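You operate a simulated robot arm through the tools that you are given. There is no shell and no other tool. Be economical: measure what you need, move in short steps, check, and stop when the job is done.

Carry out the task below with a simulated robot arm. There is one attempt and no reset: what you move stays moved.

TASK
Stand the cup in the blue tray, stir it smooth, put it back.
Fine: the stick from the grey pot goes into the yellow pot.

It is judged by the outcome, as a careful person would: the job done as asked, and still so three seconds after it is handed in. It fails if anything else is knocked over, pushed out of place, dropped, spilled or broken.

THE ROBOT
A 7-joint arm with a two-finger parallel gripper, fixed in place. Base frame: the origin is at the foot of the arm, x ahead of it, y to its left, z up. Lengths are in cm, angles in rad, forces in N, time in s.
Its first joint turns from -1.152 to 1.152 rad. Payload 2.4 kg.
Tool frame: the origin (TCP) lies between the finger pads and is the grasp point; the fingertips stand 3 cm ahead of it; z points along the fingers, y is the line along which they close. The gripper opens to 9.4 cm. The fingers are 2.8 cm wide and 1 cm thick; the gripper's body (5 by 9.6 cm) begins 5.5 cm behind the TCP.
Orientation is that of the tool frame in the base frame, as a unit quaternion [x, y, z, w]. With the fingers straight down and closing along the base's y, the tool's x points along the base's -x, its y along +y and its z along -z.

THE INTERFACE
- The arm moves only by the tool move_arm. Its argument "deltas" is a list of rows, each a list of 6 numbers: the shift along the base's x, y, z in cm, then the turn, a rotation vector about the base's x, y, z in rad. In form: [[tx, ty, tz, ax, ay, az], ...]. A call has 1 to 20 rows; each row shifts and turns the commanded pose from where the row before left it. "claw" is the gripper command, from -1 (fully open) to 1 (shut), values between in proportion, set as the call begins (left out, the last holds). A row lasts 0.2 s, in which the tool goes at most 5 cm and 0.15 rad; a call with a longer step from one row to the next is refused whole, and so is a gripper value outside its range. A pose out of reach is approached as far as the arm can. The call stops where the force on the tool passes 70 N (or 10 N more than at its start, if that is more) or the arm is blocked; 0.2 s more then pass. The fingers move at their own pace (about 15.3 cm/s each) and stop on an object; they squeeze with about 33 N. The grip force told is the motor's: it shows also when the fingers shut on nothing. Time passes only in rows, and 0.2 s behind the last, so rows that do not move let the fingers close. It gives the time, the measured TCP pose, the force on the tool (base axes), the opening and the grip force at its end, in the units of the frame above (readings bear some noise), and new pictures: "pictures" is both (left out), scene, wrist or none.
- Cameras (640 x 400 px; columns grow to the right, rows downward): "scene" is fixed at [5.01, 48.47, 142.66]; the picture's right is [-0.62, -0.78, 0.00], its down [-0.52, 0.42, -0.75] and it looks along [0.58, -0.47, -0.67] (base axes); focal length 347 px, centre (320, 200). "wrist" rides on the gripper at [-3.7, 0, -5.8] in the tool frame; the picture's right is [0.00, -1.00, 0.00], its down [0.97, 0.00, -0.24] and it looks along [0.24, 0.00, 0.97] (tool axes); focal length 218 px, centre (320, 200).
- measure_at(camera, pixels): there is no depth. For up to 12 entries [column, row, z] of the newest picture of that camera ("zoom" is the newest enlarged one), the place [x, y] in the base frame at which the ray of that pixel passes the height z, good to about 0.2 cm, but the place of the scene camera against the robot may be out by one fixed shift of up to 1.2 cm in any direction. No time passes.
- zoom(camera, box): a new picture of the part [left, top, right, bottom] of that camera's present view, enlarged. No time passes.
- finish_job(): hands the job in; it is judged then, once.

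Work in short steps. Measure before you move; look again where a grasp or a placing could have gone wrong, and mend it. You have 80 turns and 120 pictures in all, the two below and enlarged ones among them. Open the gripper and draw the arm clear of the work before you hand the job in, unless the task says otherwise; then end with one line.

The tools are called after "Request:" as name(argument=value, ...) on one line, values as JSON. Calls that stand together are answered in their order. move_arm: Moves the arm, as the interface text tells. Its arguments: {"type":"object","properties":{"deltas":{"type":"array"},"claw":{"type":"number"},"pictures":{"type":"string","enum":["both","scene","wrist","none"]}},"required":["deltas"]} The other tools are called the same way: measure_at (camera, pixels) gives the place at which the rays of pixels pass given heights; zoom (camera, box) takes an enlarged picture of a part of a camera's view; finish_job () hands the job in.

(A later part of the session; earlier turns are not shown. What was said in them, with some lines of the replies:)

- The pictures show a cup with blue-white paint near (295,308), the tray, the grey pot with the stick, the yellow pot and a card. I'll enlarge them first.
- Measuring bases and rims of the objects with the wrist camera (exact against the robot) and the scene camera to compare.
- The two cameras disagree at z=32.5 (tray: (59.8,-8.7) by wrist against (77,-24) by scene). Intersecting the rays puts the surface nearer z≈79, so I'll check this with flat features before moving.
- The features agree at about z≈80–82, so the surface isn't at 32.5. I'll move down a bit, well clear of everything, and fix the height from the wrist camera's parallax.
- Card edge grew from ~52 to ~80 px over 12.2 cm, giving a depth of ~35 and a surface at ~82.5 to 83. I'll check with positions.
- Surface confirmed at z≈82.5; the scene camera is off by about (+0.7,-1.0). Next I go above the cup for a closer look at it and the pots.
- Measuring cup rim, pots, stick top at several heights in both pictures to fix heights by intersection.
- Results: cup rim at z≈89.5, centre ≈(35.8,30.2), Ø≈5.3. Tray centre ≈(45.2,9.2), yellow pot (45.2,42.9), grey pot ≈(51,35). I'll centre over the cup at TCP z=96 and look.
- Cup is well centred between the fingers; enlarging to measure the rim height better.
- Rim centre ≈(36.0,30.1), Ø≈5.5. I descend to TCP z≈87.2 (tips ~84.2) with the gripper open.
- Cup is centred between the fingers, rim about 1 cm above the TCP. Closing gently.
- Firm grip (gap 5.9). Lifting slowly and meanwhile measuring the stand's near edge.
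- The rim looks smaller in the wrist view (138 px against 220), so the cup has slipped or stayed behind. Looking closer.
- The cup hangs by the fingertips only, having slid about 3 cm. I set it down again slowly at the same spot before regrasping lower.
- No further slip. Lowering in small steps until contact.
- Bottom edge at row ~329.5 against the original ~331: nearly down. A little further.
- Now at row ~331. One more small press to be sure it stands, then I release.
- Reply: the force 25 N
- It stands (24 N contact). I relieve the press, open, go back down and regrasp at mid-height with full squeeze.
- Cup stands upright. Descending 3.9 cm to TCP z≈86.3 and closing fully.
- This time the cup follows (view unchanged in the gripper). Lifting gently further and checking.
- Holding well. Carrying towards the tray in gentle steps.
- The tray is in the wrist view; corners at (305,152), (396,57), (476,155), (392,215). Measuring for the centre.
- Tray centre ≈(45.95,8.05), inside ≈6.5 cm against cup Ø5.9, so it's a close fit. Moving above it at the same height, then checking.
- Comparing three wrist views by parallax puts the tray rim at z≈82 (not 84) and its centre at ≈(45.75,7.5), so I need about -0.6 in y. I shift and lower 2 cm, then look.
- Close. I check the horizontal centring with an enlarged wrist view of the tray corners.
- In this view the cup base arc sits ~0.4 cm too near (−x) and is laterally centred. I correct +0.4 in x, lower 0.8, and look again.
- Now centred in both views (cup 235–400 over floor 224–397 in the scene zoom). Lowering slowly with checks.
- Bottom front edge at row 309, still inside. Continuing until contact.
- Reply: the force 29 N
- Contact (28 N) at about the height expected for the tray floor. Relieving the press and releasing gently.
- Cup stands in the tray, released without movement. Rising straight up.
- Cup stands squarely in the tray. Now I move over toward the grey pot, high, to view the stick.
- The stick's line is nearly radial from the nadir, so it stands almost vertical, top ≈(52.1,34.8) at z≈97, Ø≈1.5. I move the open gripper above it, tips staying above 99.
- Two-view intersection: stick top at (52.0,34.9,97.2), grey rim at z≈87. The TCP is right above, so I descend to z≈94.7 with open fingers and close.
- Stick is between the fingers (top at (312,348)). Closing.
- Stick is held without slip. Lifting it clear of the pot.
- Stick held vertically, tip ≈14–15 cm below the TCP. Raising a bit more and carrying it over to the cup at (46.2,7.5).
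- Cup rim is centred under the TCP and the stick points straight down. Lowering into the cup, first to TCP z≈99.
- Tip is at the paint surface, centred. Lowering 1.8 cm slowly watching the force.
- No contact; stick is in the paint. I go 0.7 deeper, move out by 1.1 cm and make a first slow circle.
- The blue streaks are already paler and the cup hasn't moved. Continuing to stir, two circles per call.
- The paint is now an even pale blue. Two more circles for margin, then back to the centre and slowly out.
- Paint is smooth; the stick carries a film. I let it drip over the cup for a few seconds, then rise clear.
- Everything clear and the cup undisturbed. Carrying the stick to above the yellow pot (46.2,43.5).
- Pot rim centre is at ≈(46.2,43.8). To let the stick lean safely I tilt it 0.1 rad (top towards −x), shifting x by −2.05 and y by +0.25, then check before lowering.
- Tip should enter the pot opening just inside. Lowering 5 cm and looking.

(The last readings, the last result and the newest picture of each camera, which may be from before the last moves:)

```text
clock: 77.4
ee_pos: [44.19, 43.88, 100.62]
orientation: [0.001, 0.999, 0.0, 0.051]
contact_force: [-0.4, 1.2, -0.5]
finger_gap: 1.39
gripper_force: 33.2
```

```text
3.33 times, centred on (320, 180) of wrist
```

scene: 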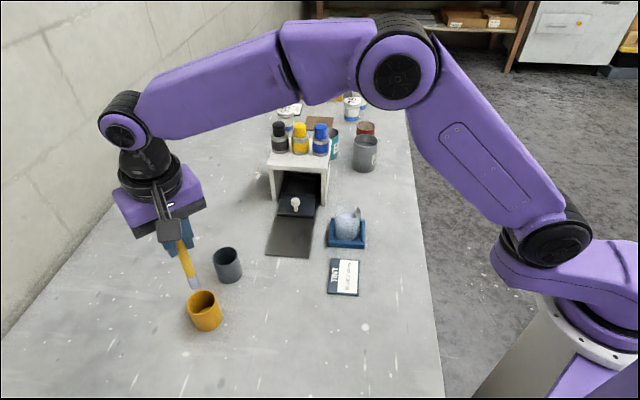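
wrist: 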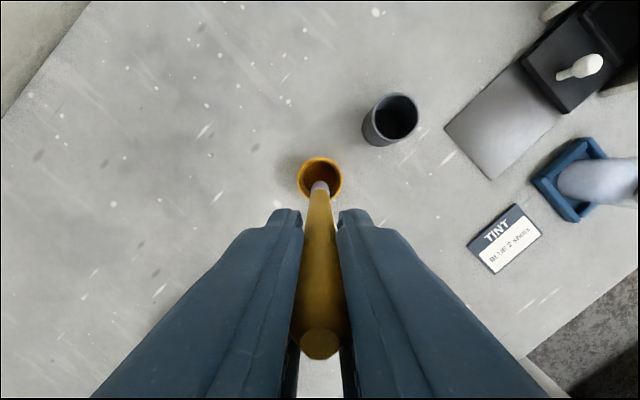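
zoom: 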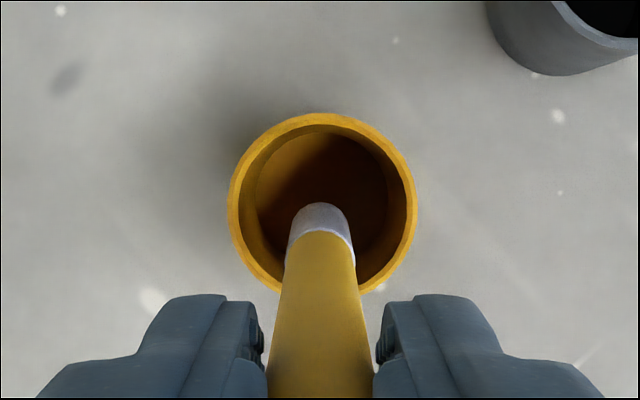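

Tip is inside the rim. Continuing down slowly, watching for contact.

Request:
move_arm(deltas=[[0, 0, -0.6, 0, 0, 0], [0, 0, -0.7, 0, 0, 0], [0, 0, -0.7, 0, 0, 0], [0, 0, -0.6, 0, 0, 0], [0, 0, -0.4, 0, 0, 0], [0, 0, 0, 0, 0, 0]], pictures="none")

Request:
zoom(camera="scene", box=[160, 230, 250, 340])

Request:
zoom(camera="wrist", box=[250, 120, 390, 240])

```text
clock: 78.8
ee_pos: [44.15, 43.7, 97.68]
orientation: [0.0, 0.999, 0.0, 0.05]
contact_force: [-0.4, -0.7, 0.7]
finger_gap: 1.36
gripper_force: 33.1
```

```text
3.64 times, centred on (205, 285) of scene
```

zoom: 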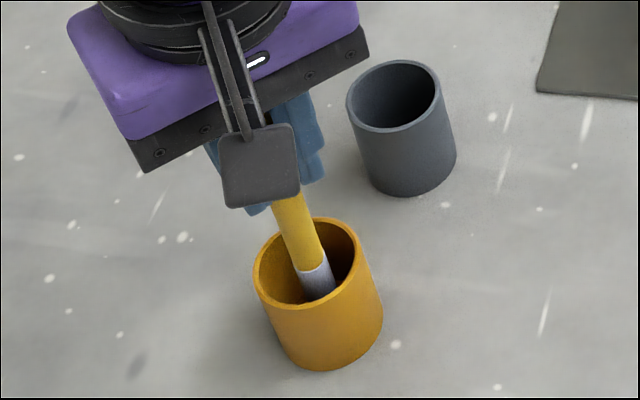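

```text
3.33 times, centred on (320, 180) of wrist
```

zoom: 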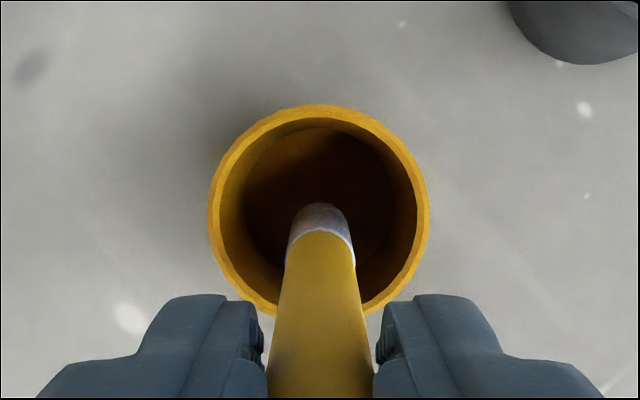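

No contact yet. Small steps down to the floor of the pot.

Request:
move_arm(deltas=[[0, 0, -0.4, 0, 0, 0], [0, 0, -0.4, 0, 0, 0], [0, 0, -0.3, 0, 0, 0], [0, 0, 0, 0, 0, 0]], pictures="none")

Request:
move_arm(deltas=[[0, 0, -0.2, 0, 0, 0], [0, 0, -0.2, 0, 0, 0]], pictures="none")

Request:
move_arm(deltas=[[0, 0, -0.15, 0, 0, 0], [0, 0, -0.15, 0, 0, 0]], pictures="none")

```text
clock: 79.8
ee_pos: [44.2, 43.83, 96.49]
orientation: [0.0, 0.999, -0.001, 0.05]
contact_force: [-0.9, -0.6, -1.2]
finger_gap: 1.36
gripper_force: 32.8
```

```text
clock: 80.4
ee_pos: [44.07, 43.84, 96.08]
orientation: [0.0, 0.999, 0.0, 0.049]
contact_force: [0.3, 0.3, 0.5]
finger_gap: 1.36
gripper_force: 33.1
```

```text
clock: 81.0
ee_pos: [44.23, 43.82, 95.8]
orientation: [0.001, 0.999, 0.0, 0.05]
contact_force: [-0.3, -0.8, 0.4]
finger_gap: 1.36
gripper_force: 33.1
```

In the grey pot the stick stood with TCP at 94.76, so contact should come about 1 cm lower.

Request:
move_arm(deltas=[[0, 0, -0.25, 0, 0, 0], [0, 0, -0.25, 0, 0, 0], [0, 0, -0.2, 0, 0, 0], [0, 0, 0, 0, 0, 0]], pictures="none")

Request:
move_arm(deltas=[[0, 0, -0.15, 0, 0, 0], [0, 0, -0.1, 0, 0, 0]], pictures="none")

Request:
zoom(camera="scene", box=[160, 230, 250, 340])

Request:
zoom(camera="wrist", box=[250, 120, 390, 240])

```text
clock: 82.0
ee_pos: [44.21, 43.82, 95.18]
orientation: [0.0, 0.999, 0.0, 0.05]
contact_force: [-0.1, 0.3, -0.4]
finger_gap: 1.36
gripper_force: 33.0
```

```text
clock: 82.6
ee_pos: [44.17, 43.8, 94.89]
orientation: [0.0, 0.999, 0.0, 0.051]
contact_force: [-0.2, 0.4, 0.1]
finger_gap: 1.38
gripper_force: 32.3
```

```text
3.64 times, centred on (205, 285) of scene
```

zoom: 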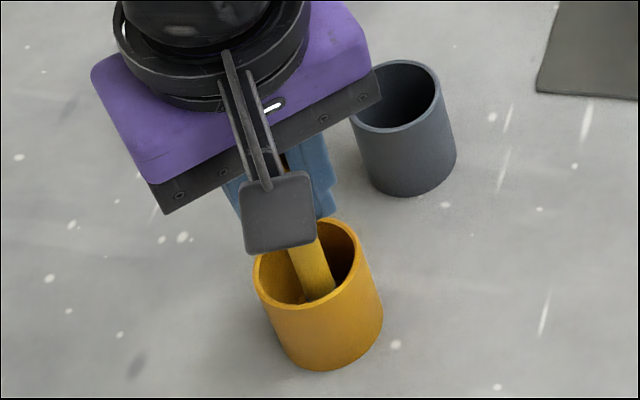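

```text
3.33 times, centred on (320, 180) of wrist
```

zoom: 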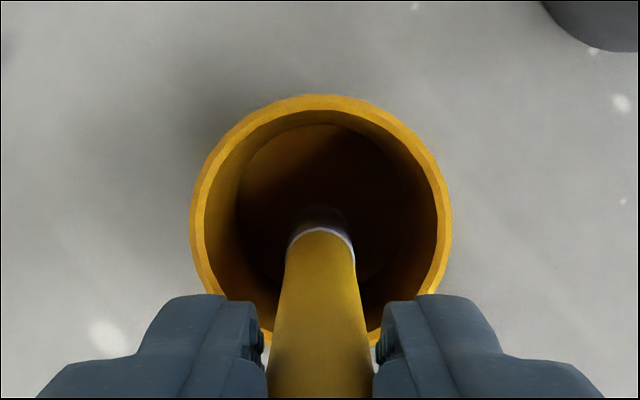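

Request:
move_arm(deltas=[[0, 0, -0.12, 0, 0, 0], [0, 0, -0.12, 0, 0, 0]], pictures="none")

Request:
move_arm(deltas=[[0, 0, -0.12, 0, 0, 0], [0, 0, -0.1, 0, 0, 0]], pictures="none")

```text
clock: 83.2
ee_pos: [44.2, 43.94, 94.67]
orientation: [0.001, 0.999, 0.0, 0.051]
contact_force: [-2.1, -1.8, 6.2]
finger_gap: 1.38
gripper_force: 33.2
```

```text
clock: 83.8
ee_pos: [44.19, 43.92, 94.7]
orientation: [0.0, 0.999, 0.002, 0.051]
contact_force: [-4.6, -3.5, 29.5]
finger_gap: 1.37
gripper_force: 33.0
```

Floor contact (29 N). I relieve it and open the fingers partly, so the stick can settle against the rim.

Request:
move_arm(deltas=[[0, 0, 0.2, 0, 0, 0], [0, 0, 0, 0, 0, 0]], pictures="none")

Request:
move_arm(deltas=[[0, 0, 0, 0, 0, 0], [0, 0, 0, 0, 0, 0], [0, 0, 0, 0, 0, 0], [0, 0, 0, 0, 0, 0]], claw=0.5, pictures="both")

```text
clock: 84.4
ee_pos: [44.37, 43.88, 94.65]
orientation: [0.0, 0.999, 0.001, 0.052]
contact_force: [0.0, -1.0, 19.0]
finger_gap: 1.36
gripper_force: 33.0
```

```text
clock: 85.4
ee_pos: [44.36, 43.89, 94.6]
orientation: [0.0, 0.999, -0.001, 0.049]
contact_force: [0.0, -0.4, 0.1]
finger_gap: 2.37
gripper_force: 0.1
```

scene: 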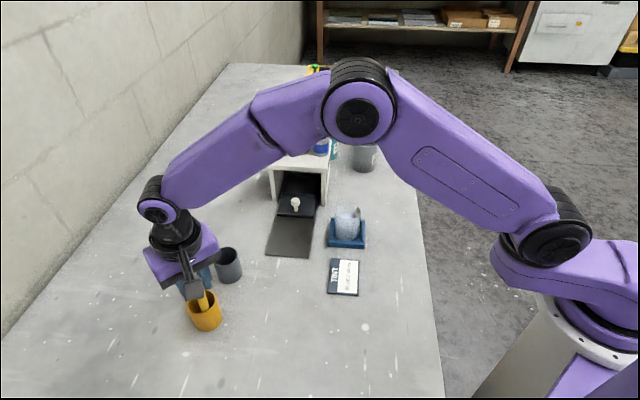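
wrist: 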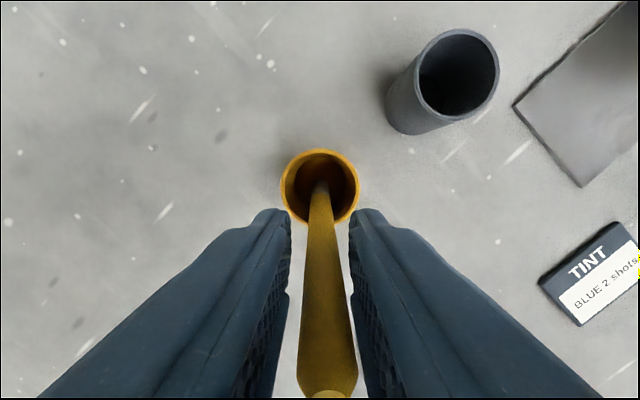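

The stick settled leaning toward −x. Waiting briefly while opening a bit more to see that it's stable.

Request:
move_arm(deltas=[[0, 0, 0, 0, 0, 0], [0, 0, 0, 0, 0, 0], [0, 0, 0, 0, 0, 0], [0, 0, 0, 0, 0, 0]], claw=0, pictures="wrist")

Request:
zoom(camera="scene", box=[160, 230, 250, 340])

```text
clock: 86.4
ee_pos: [44.25, 43.85, 94.67]
orientation: [0.0, 0.999, 0.0, 0.05]
contact_force: [0.1, -0.6, -0.2]
finger_gap: 4.71
gripper_force: 0.1
```

wrist: 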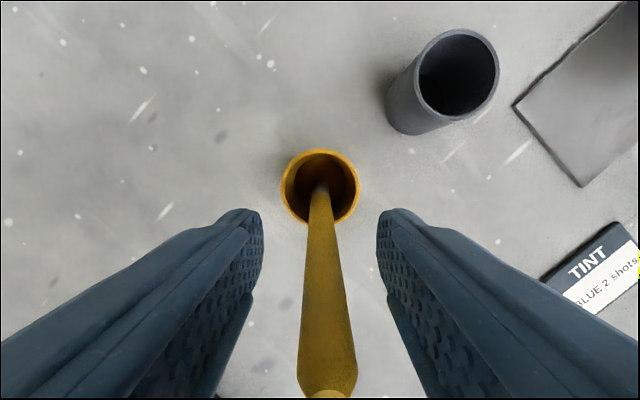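

```text
3.64 times, centred on (205, 285) of scene
```

zoom: 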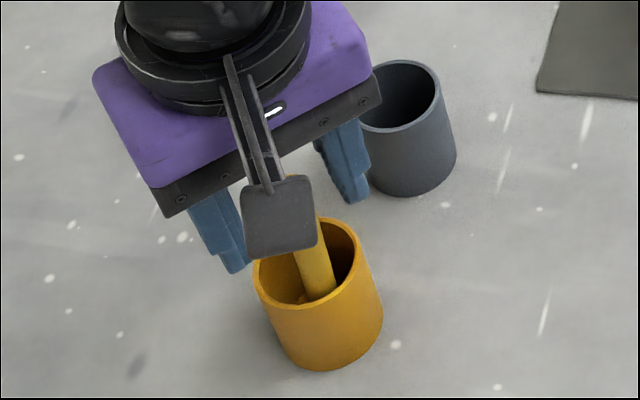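

Stick stands stably. Withdrawing upward.

Request:
move_arm(deltas=[[0, 0, 1, 0, 0, 0], [0, 0, 2, 0, 0, 0], [0, 0, 2.5, 0, 0, 0], [0, 0, 3, 0, 0, 0], [0, 0, 3, 0, 0, 0], [0, 0, 2.5, 0, 0.05, 0], [0, 0, 0, 0, 0.05, 0], [0, 0, 0, 0, 0, 0]], pictures="both")

Request:
zoom(camera="scene", box=[150, 220, 270, 340])

```text
clock: 88.2
ee_pos: [44.28, 43.83, 108.74]
orientation: [0.0, 1.0, 0.0, -0.001]
contact_force: [0.0, 0.6, 1.2]
finger_gap: 4.71
gripper_force: 0.0
```

scene: 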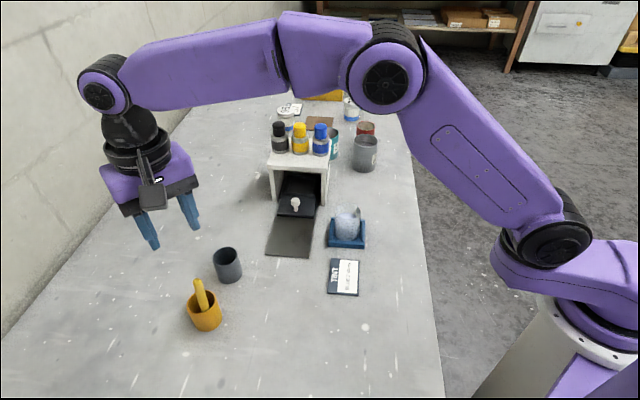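
wrist: 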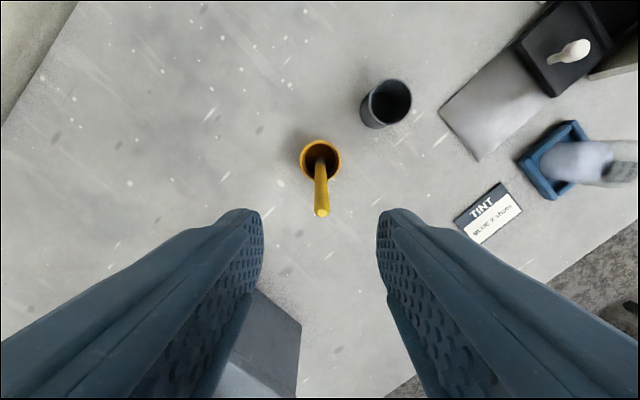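

```text
3.33 times, centred on (210, 280) of scene
```

zoom: 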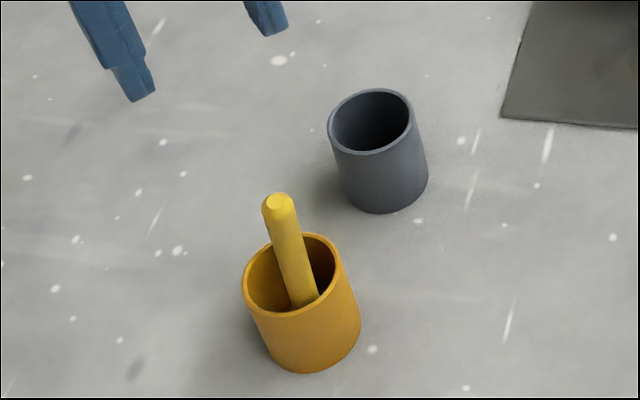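

Stick rests in the yellow pot. Next, back over the cup in the tray.

Request:
move_arm(deltas=[[0.5, -2, 0, 0, 0, 0], [0.5, -4, 0, 0, 0, 0], [0.5, -4.5, 0, 0, 0, 0], [0.45, -4.5, 0, 0, 0, 0], [0, -4.5, 0, 0, 0, 0], [0, -4.5, 0, 0, 0, 0], [0, -4.5, -1, 0, 0, 0], [0, -4, -2, 0, 0, 0], [0, -2.75, -2, 0, 0, 0], [0, -1, -2, 0, 0, 0], [0, 0, -1.7, 0, 0, 0], [0, 0, 0, 0, 0, 0]], claw=-0.7, pictures="both")

Request:
zoom(camera="wrist", box=[250, 120, 390, 240])

```text
clock: 90.8
ee_pos: [46.24, 7.62, 99.91]
orientation: [0.0, 1.0, 0.0, 0.001]
contact_force: [-0.1, -0.3, -0.8]
finger_gap: 8.01
gripper_force: 0.0
```

scene: 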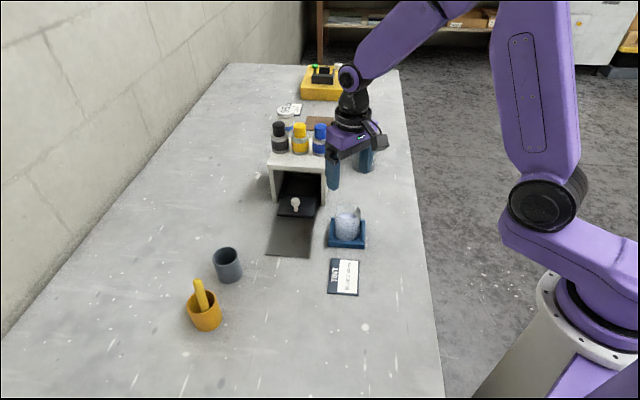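
wrist: 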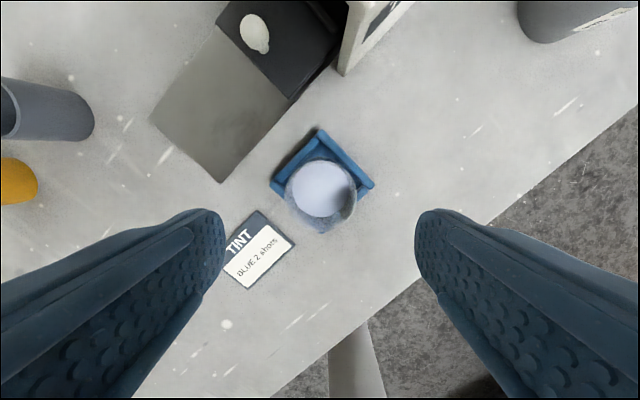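

```text
3.33 times, centred on (320, 180) of wrist
```

zoom: 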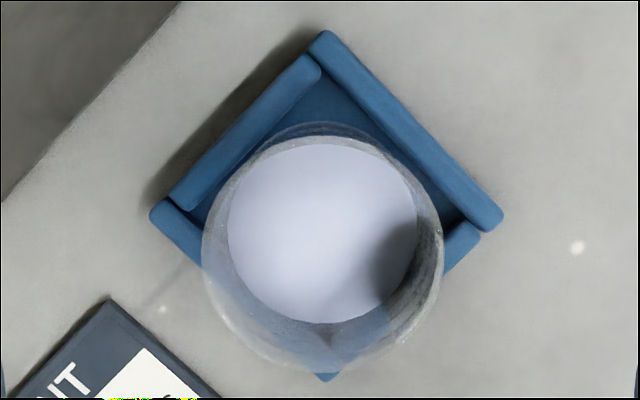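

Paint looks perfectly even. Descending around the cup to TCP z≈86.8 and gripping.

Request:
move_arm(deltas=[[0, 0, -2.5, 0, 0, 0], [0, 0, -2.5, 0, 0, 0], [0, 0, -2.5, 0, 0, 0], [0, 0, -2, 0, 0, 0], [0, 0, -1.6, 0, 0, 0], [0, 0, -1.2, 0, 0, 0], [0, 0, -0.7, 0, 0, 0], [0, 0, 0, 0, 0, 0]], pictures="wrist")

Request:
move_arm(deltas=[[0, 0, 0, 0, 0, 0], [0, 0, 0, 0, 0, 0], [0, 0, 0, 0, 0, 0], [0, 0, 0, 0, 0, 0], [0, 0, 0, 0, 0, 0]], claw=1, pictures="wrist")

```text
clock: 92.6
ee_pos: [46.1, 7.59, 86.96]
orientation: [-0.001, 1.0, 0.0, 0.0]
contact_force: [0.0, 0.4, 0.1]
finger_gap: 7.99
gripper_force: 0.0
```

wrist: 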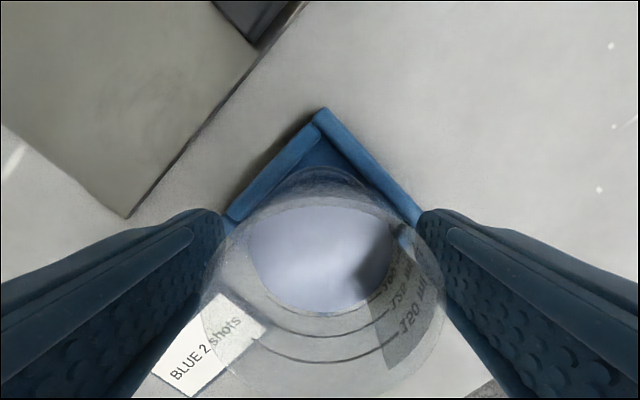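

```text
clock: 93.8
ee_pos: [46.03, 7.65, 87.03]
orientation: [0.0, 1.0, 0.0, 0.0]
contact_force: [0.8, -0.8, -0.6]
finger_gap: 5.83
gripper_force: 33.1
```

wrist: 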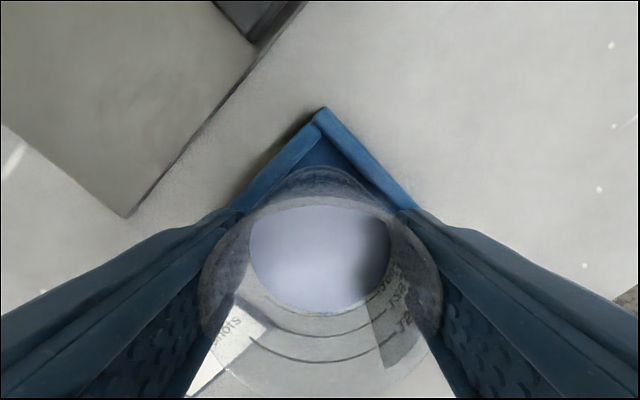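

Gripped (5.83). Lifting slowly and checking for slip.

Request:
move_arm(deltas=[[0, 0, 0.2, 0, 0, 0], [0, 0, 0.3, 0, 0, 0], [0, 0, 0.3, 0, 0, 0], [0, 0, 0.3, 0, 0, 0], [0, 0, 0.3, 0, 0, 0], [0, 0, 0.1, 0, 0, 0]], pictures="wrist")

Request:
zoom(camera="scene", box=[305, 180, 390, 260])

```text
clock: 95.2
ee_pos: [46.24, 7.57, 88.5]
orientation: [-0.001, 1.0, 0.0, 0.0]
contact_force: [-0.8, -0.3, -1.8]
finger_gap: 5.85
gripper_force: 32.6
```

wrist: 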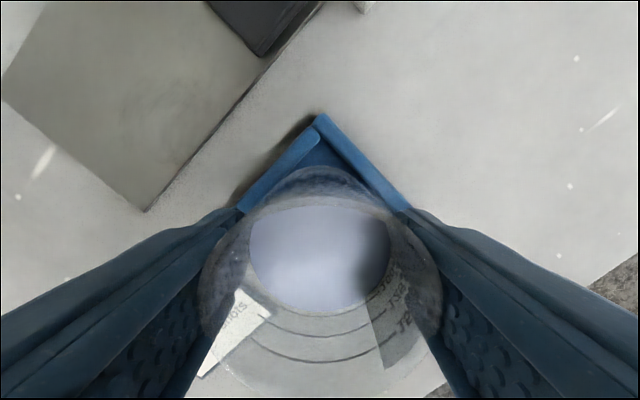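

```text
5.00 times, centred on (348, 220) of scene
```

zoom: 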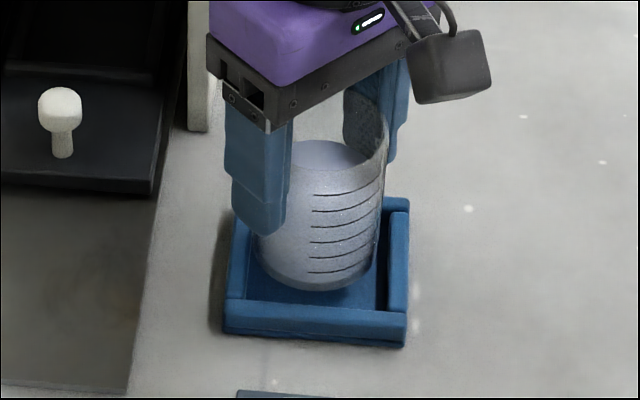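

Lifted with no slip, tray stayed. Raising further, then carrying back to the original spot (reverse of the way here).

Request:
move_arm(deltas=[[0, 0, 0.3, 0, 0, 0], [0, 0, 0.5, 0, 0, 0], [0, 0, 0.6, 0, 0, 0], [0, 0, 0.6, 0, 0, 0], [0, 0, 0.6, 0, 0, 0], [0, 0, 0.4, 0, 0, 0], [0, 0, 0.2, 0, 0, 0], [0, 0, 0, 0, 0, 0]], pictures="none")

Request:
move_arm(deltas=[[-0.2, 0.4, 0, 0, 0, 0], [-0.3, 0.8, 0, 0, 0, 0], [-0.5, 1.1, 0, 0, 0, 0], [-0.6, 1.3, 0, 0, 0, 0], [-0.6, 1.3, 0, 0, 0, 0], [-0.6, 1.3, 0, 0, 0, 0], [-0.6, 1.3, 0, 0, 0, 0], [-0.6, 1.3, 0, 0, 0, 0], [-0.6, 1.3, 0, 0, 0, 0], [-0.6, 1.3, 0, 0, 0, 0], [-0.6, 1.3, 0, 0, 0, 0], [-0.6, 1.3, 0, 0, 0, 0], [-0.6, 1.3, 0, 0, 0, 0], [-0.6, 1.3, 0, 0, 0, 0], [-0.6, 1.3, 0, 0, 0, 0], [-0.6, 1.3, 0, 0, 0, 0], [-0.5, 1.3, 0, 0, 0, 0], [-0.4, 0.8, 0, 0, 0, 0], [-0.3, 0.4, 0, 0, 0, 0], [0, 0, 0, 0, 0, 0]], pictures="both")

```text
clock: 97.0
ee_pos: [46.18, 7.48, 91.81]
orientation: [0.001, 1.0, 0.0, 0.0]
contact_force: [-0.4, -1.0, -1.3]
finger_gap: 5.87
gripper_force: 32.8
```

```text
clock: 101.2
ee_pos: [36.19, 29.22, 91.62]
orientation: [0.0, 1.0, 0.0, 0.0]
contact_force: [-0.6, -0.7, -2.0]
finger_gap: 5.83
gripper_force: 33.4
```

scene: 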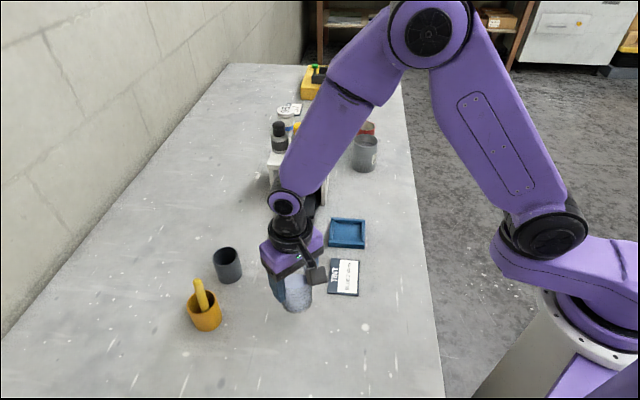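
wrist: 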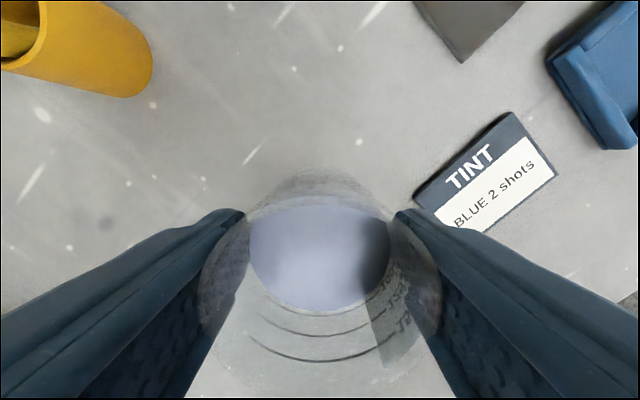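

Now a fine shift (−0.2,+0.9) to the original position, then lowering.

Request:
move_arm(deltas=[[-0.1, 0.4, 0, 0, 0, 0], [-0.1, 0.5, 0, 0, 0, 0], [0, 0, -0.4, 0, 0, 0], [0, 0, -0.7, 0, 0, 0], [0, 0, -0.7, 0, 0, 0], [0, 0, -0.7, 0, 0, 0], [0, 0, -0.7, 0, 0, 0], [0, 0, -0.6, 0, 0, 0], [0, 0, -0.4, 0, 0, 0], [0, 0, -0.3, 0, 0, 0], [0, 0, 0, 0, 0, 0]], pictures="wrist")

Request:
move_arm(deltas=[[0, 0, -0.15, 0, 0, 0], [0, 0, -0.15, 0, 0, 0], [0, 0, 0, 0, 0, 0]], pictures="none")

Request:
move_arm(deltas=[[0, 0, -0.15, 0, 0, 0], [0, 0, 0, 0, 0, 0]], pictures="none")

Request:
zoom(camera="scene", box=[240, 230, 360, 340])

```text
clock: 103.6
ee_pos: [35.9, 30.14, 87.2]
orientation: [0.0, 1.0, 0.001, 0.0]
contact_force: [0.4, 0.9, -1.3]
finger_gap: 5.86
gripper_force: 33.0
```

wrist: 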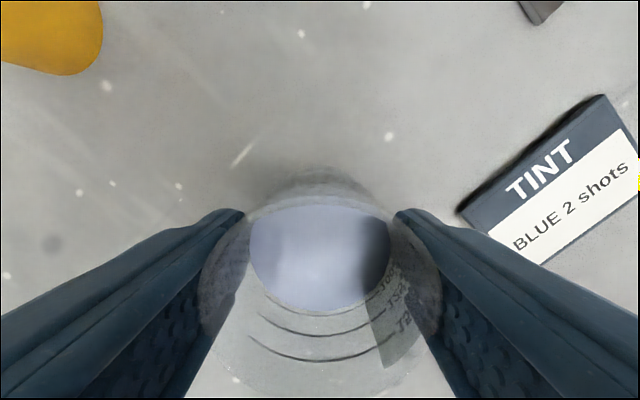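

```text
clock: 104.4
ee_pos: [35.93, 30.14, 86.8]
orientation: [0.0, 1.0, 0.0, 0.001]
contact_force: [-0.3, 0.3, -2.0]
finger_gap: 5.86
gripper_force: 33.2
```

```text
clock: 105.0
ee_pos: [35.83, 30.11, 86.67]
orientation: [0.0, 1.0, 0.0, 0.0]
contact_force: [-0.8, -1.2, -1.7]
finger_gap: 5.88
gripper_force: 33.6
```

```text
3.64 times, centred on (300, 285) of scene
```

zoom: 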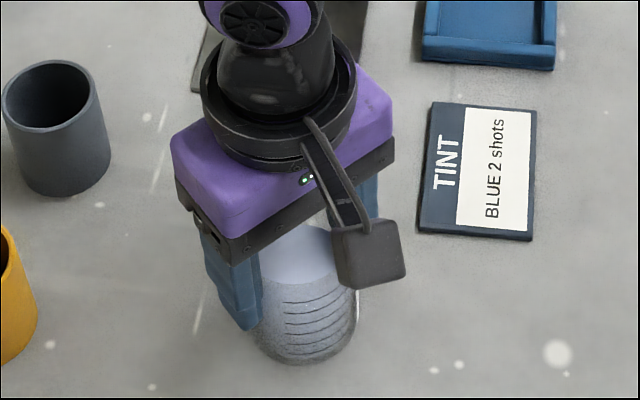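

Almost down; small steps to contact.

Request:
move_arm(deltas=[[0, 0, -0.12, 0, 0, 0], [0, 0, 0, 0, 0, 0]], pictures="none")

Request:
move_arm(deltas=[[0, 0, -0.12, 0, 0, 0], [0, 0, 0, 0, 0, 0]], pictures="none")

```text
clock: 105.6
ee_pos: [35.82, 30.23, 86.51]
orientation: [0.0, 1.0, 0.0, -0.001]
contact_force: [-0.5, -0.7, -1.9]
finger_gap: 5.84
gripper_force: 32.7
```

```text
clock: 106.2
ee_pos: [35.92, 30.15, 86.51]
orientation: [-0.001, 1.0, 0.0, 0.0]
contact_force: [-2.5, -2.2, 13.8]
finger_gap: 5.88
gripper_force: 33.6
```

Contact (14 N) at the expected height. Releasing, then rising.

Request:
move_arm(deltas=[[0, 0, 0.05, 0, 0, 0], [0, 0, 0, 0, 0, 0]], pictures="none")

Request:
move_arm(deltas=[[0, 0, 0, 0, 0, 0], [0, 0, 0, 0, 0, 0], [0, 0, 0, 0, 0, 0]], claw=-0.8, pictures="wrist")

Request:
move_arm(deltas=[[0, 0, 0.8, 0, 0, 0], [0, 0, 1.5, 0, 0, 0], [0, 0, 2, 0, 0, 0], [0, 0, 3, 0, 0, 0], [0, 0, 3, 0, 0, 0], [0, 0, 3, 0, 0, 0], [0, -2, 3, 0, 0, 0], [0, -4, 3, 0, 0, 0], [0, -4, 2, 0, 0, 0], [0, 0, 0, 0, 0, 0]], pictures="both")

Request:
zoom(camera="scene", box=[170, 200, 380, 340])

```text
clock: 106.8
ee_pos: [35.96, 30.12, 86.51]
orientation: [0.0, 1.0, 0.0, 0.0]
contact_force: [-2.7, -0.7, 11.7]
finger_gap: 5.85
gripper_force: 33.6
```

```text
clock: 107.6
ee_pos: [35.93, 30.14, 86.44]
orientation: [-0.001, 1.0, 0.0, 0.0]
contact_force: [0.5, -0.4, -0.2]
finger_gap: 8.45
gripper_force: 0.0
```

wrist: 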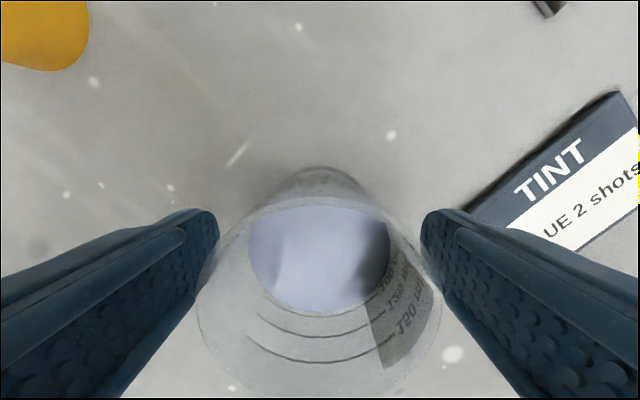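

```text
clock: 109.8
ee_pos: [35.99, 20.15, 107.79]
orientation: [0.0, 1.0, 0.0, -0.001]
contact_force: [0.4, 0.0, -0.2]
finger_gap: 8.47
gripper_force: 0.1
```

scene: 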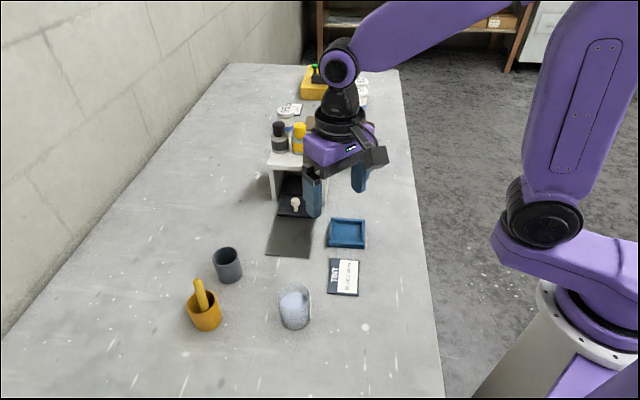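

```text
refused: no pictures are left
```

The cup stands at its original pixel position (295,308), the stick is in the yellow pot, and the tray and card are unmoved. I open fully and draw back to the start pose.

Request:
move_arm(deltas=[[-1, 0, 1.5, 0, 0, 0], [-1.5, 0, 1.5, 0, 0, 0], [-1.5, 0, 1.5, 0, 0, 0], [0, 0, 0, 0, 0, 0]], claw=-1, pictures="none")

Request:
finish_job()

```text
clock: 110.8
ee_pos: [32.07, 20.19, 112.39]
orientation: [0.0, 1.0, 0.0, 0.0]
contact_force: [-0.5, 0.0, 0.6]
finger_gap: 9.4
gripper_force: 0.0
no pictures are left
```

```text
The job is handed in.
```

The cup was stood in the blue tray, stirred to an even pale blue and put back in its original spot, and the stick from the grey pot is now in the yellow pot; the cup slid about 3 cm in the gripper on the first lift, so I set it down and gripped it again, and I saw no spill.
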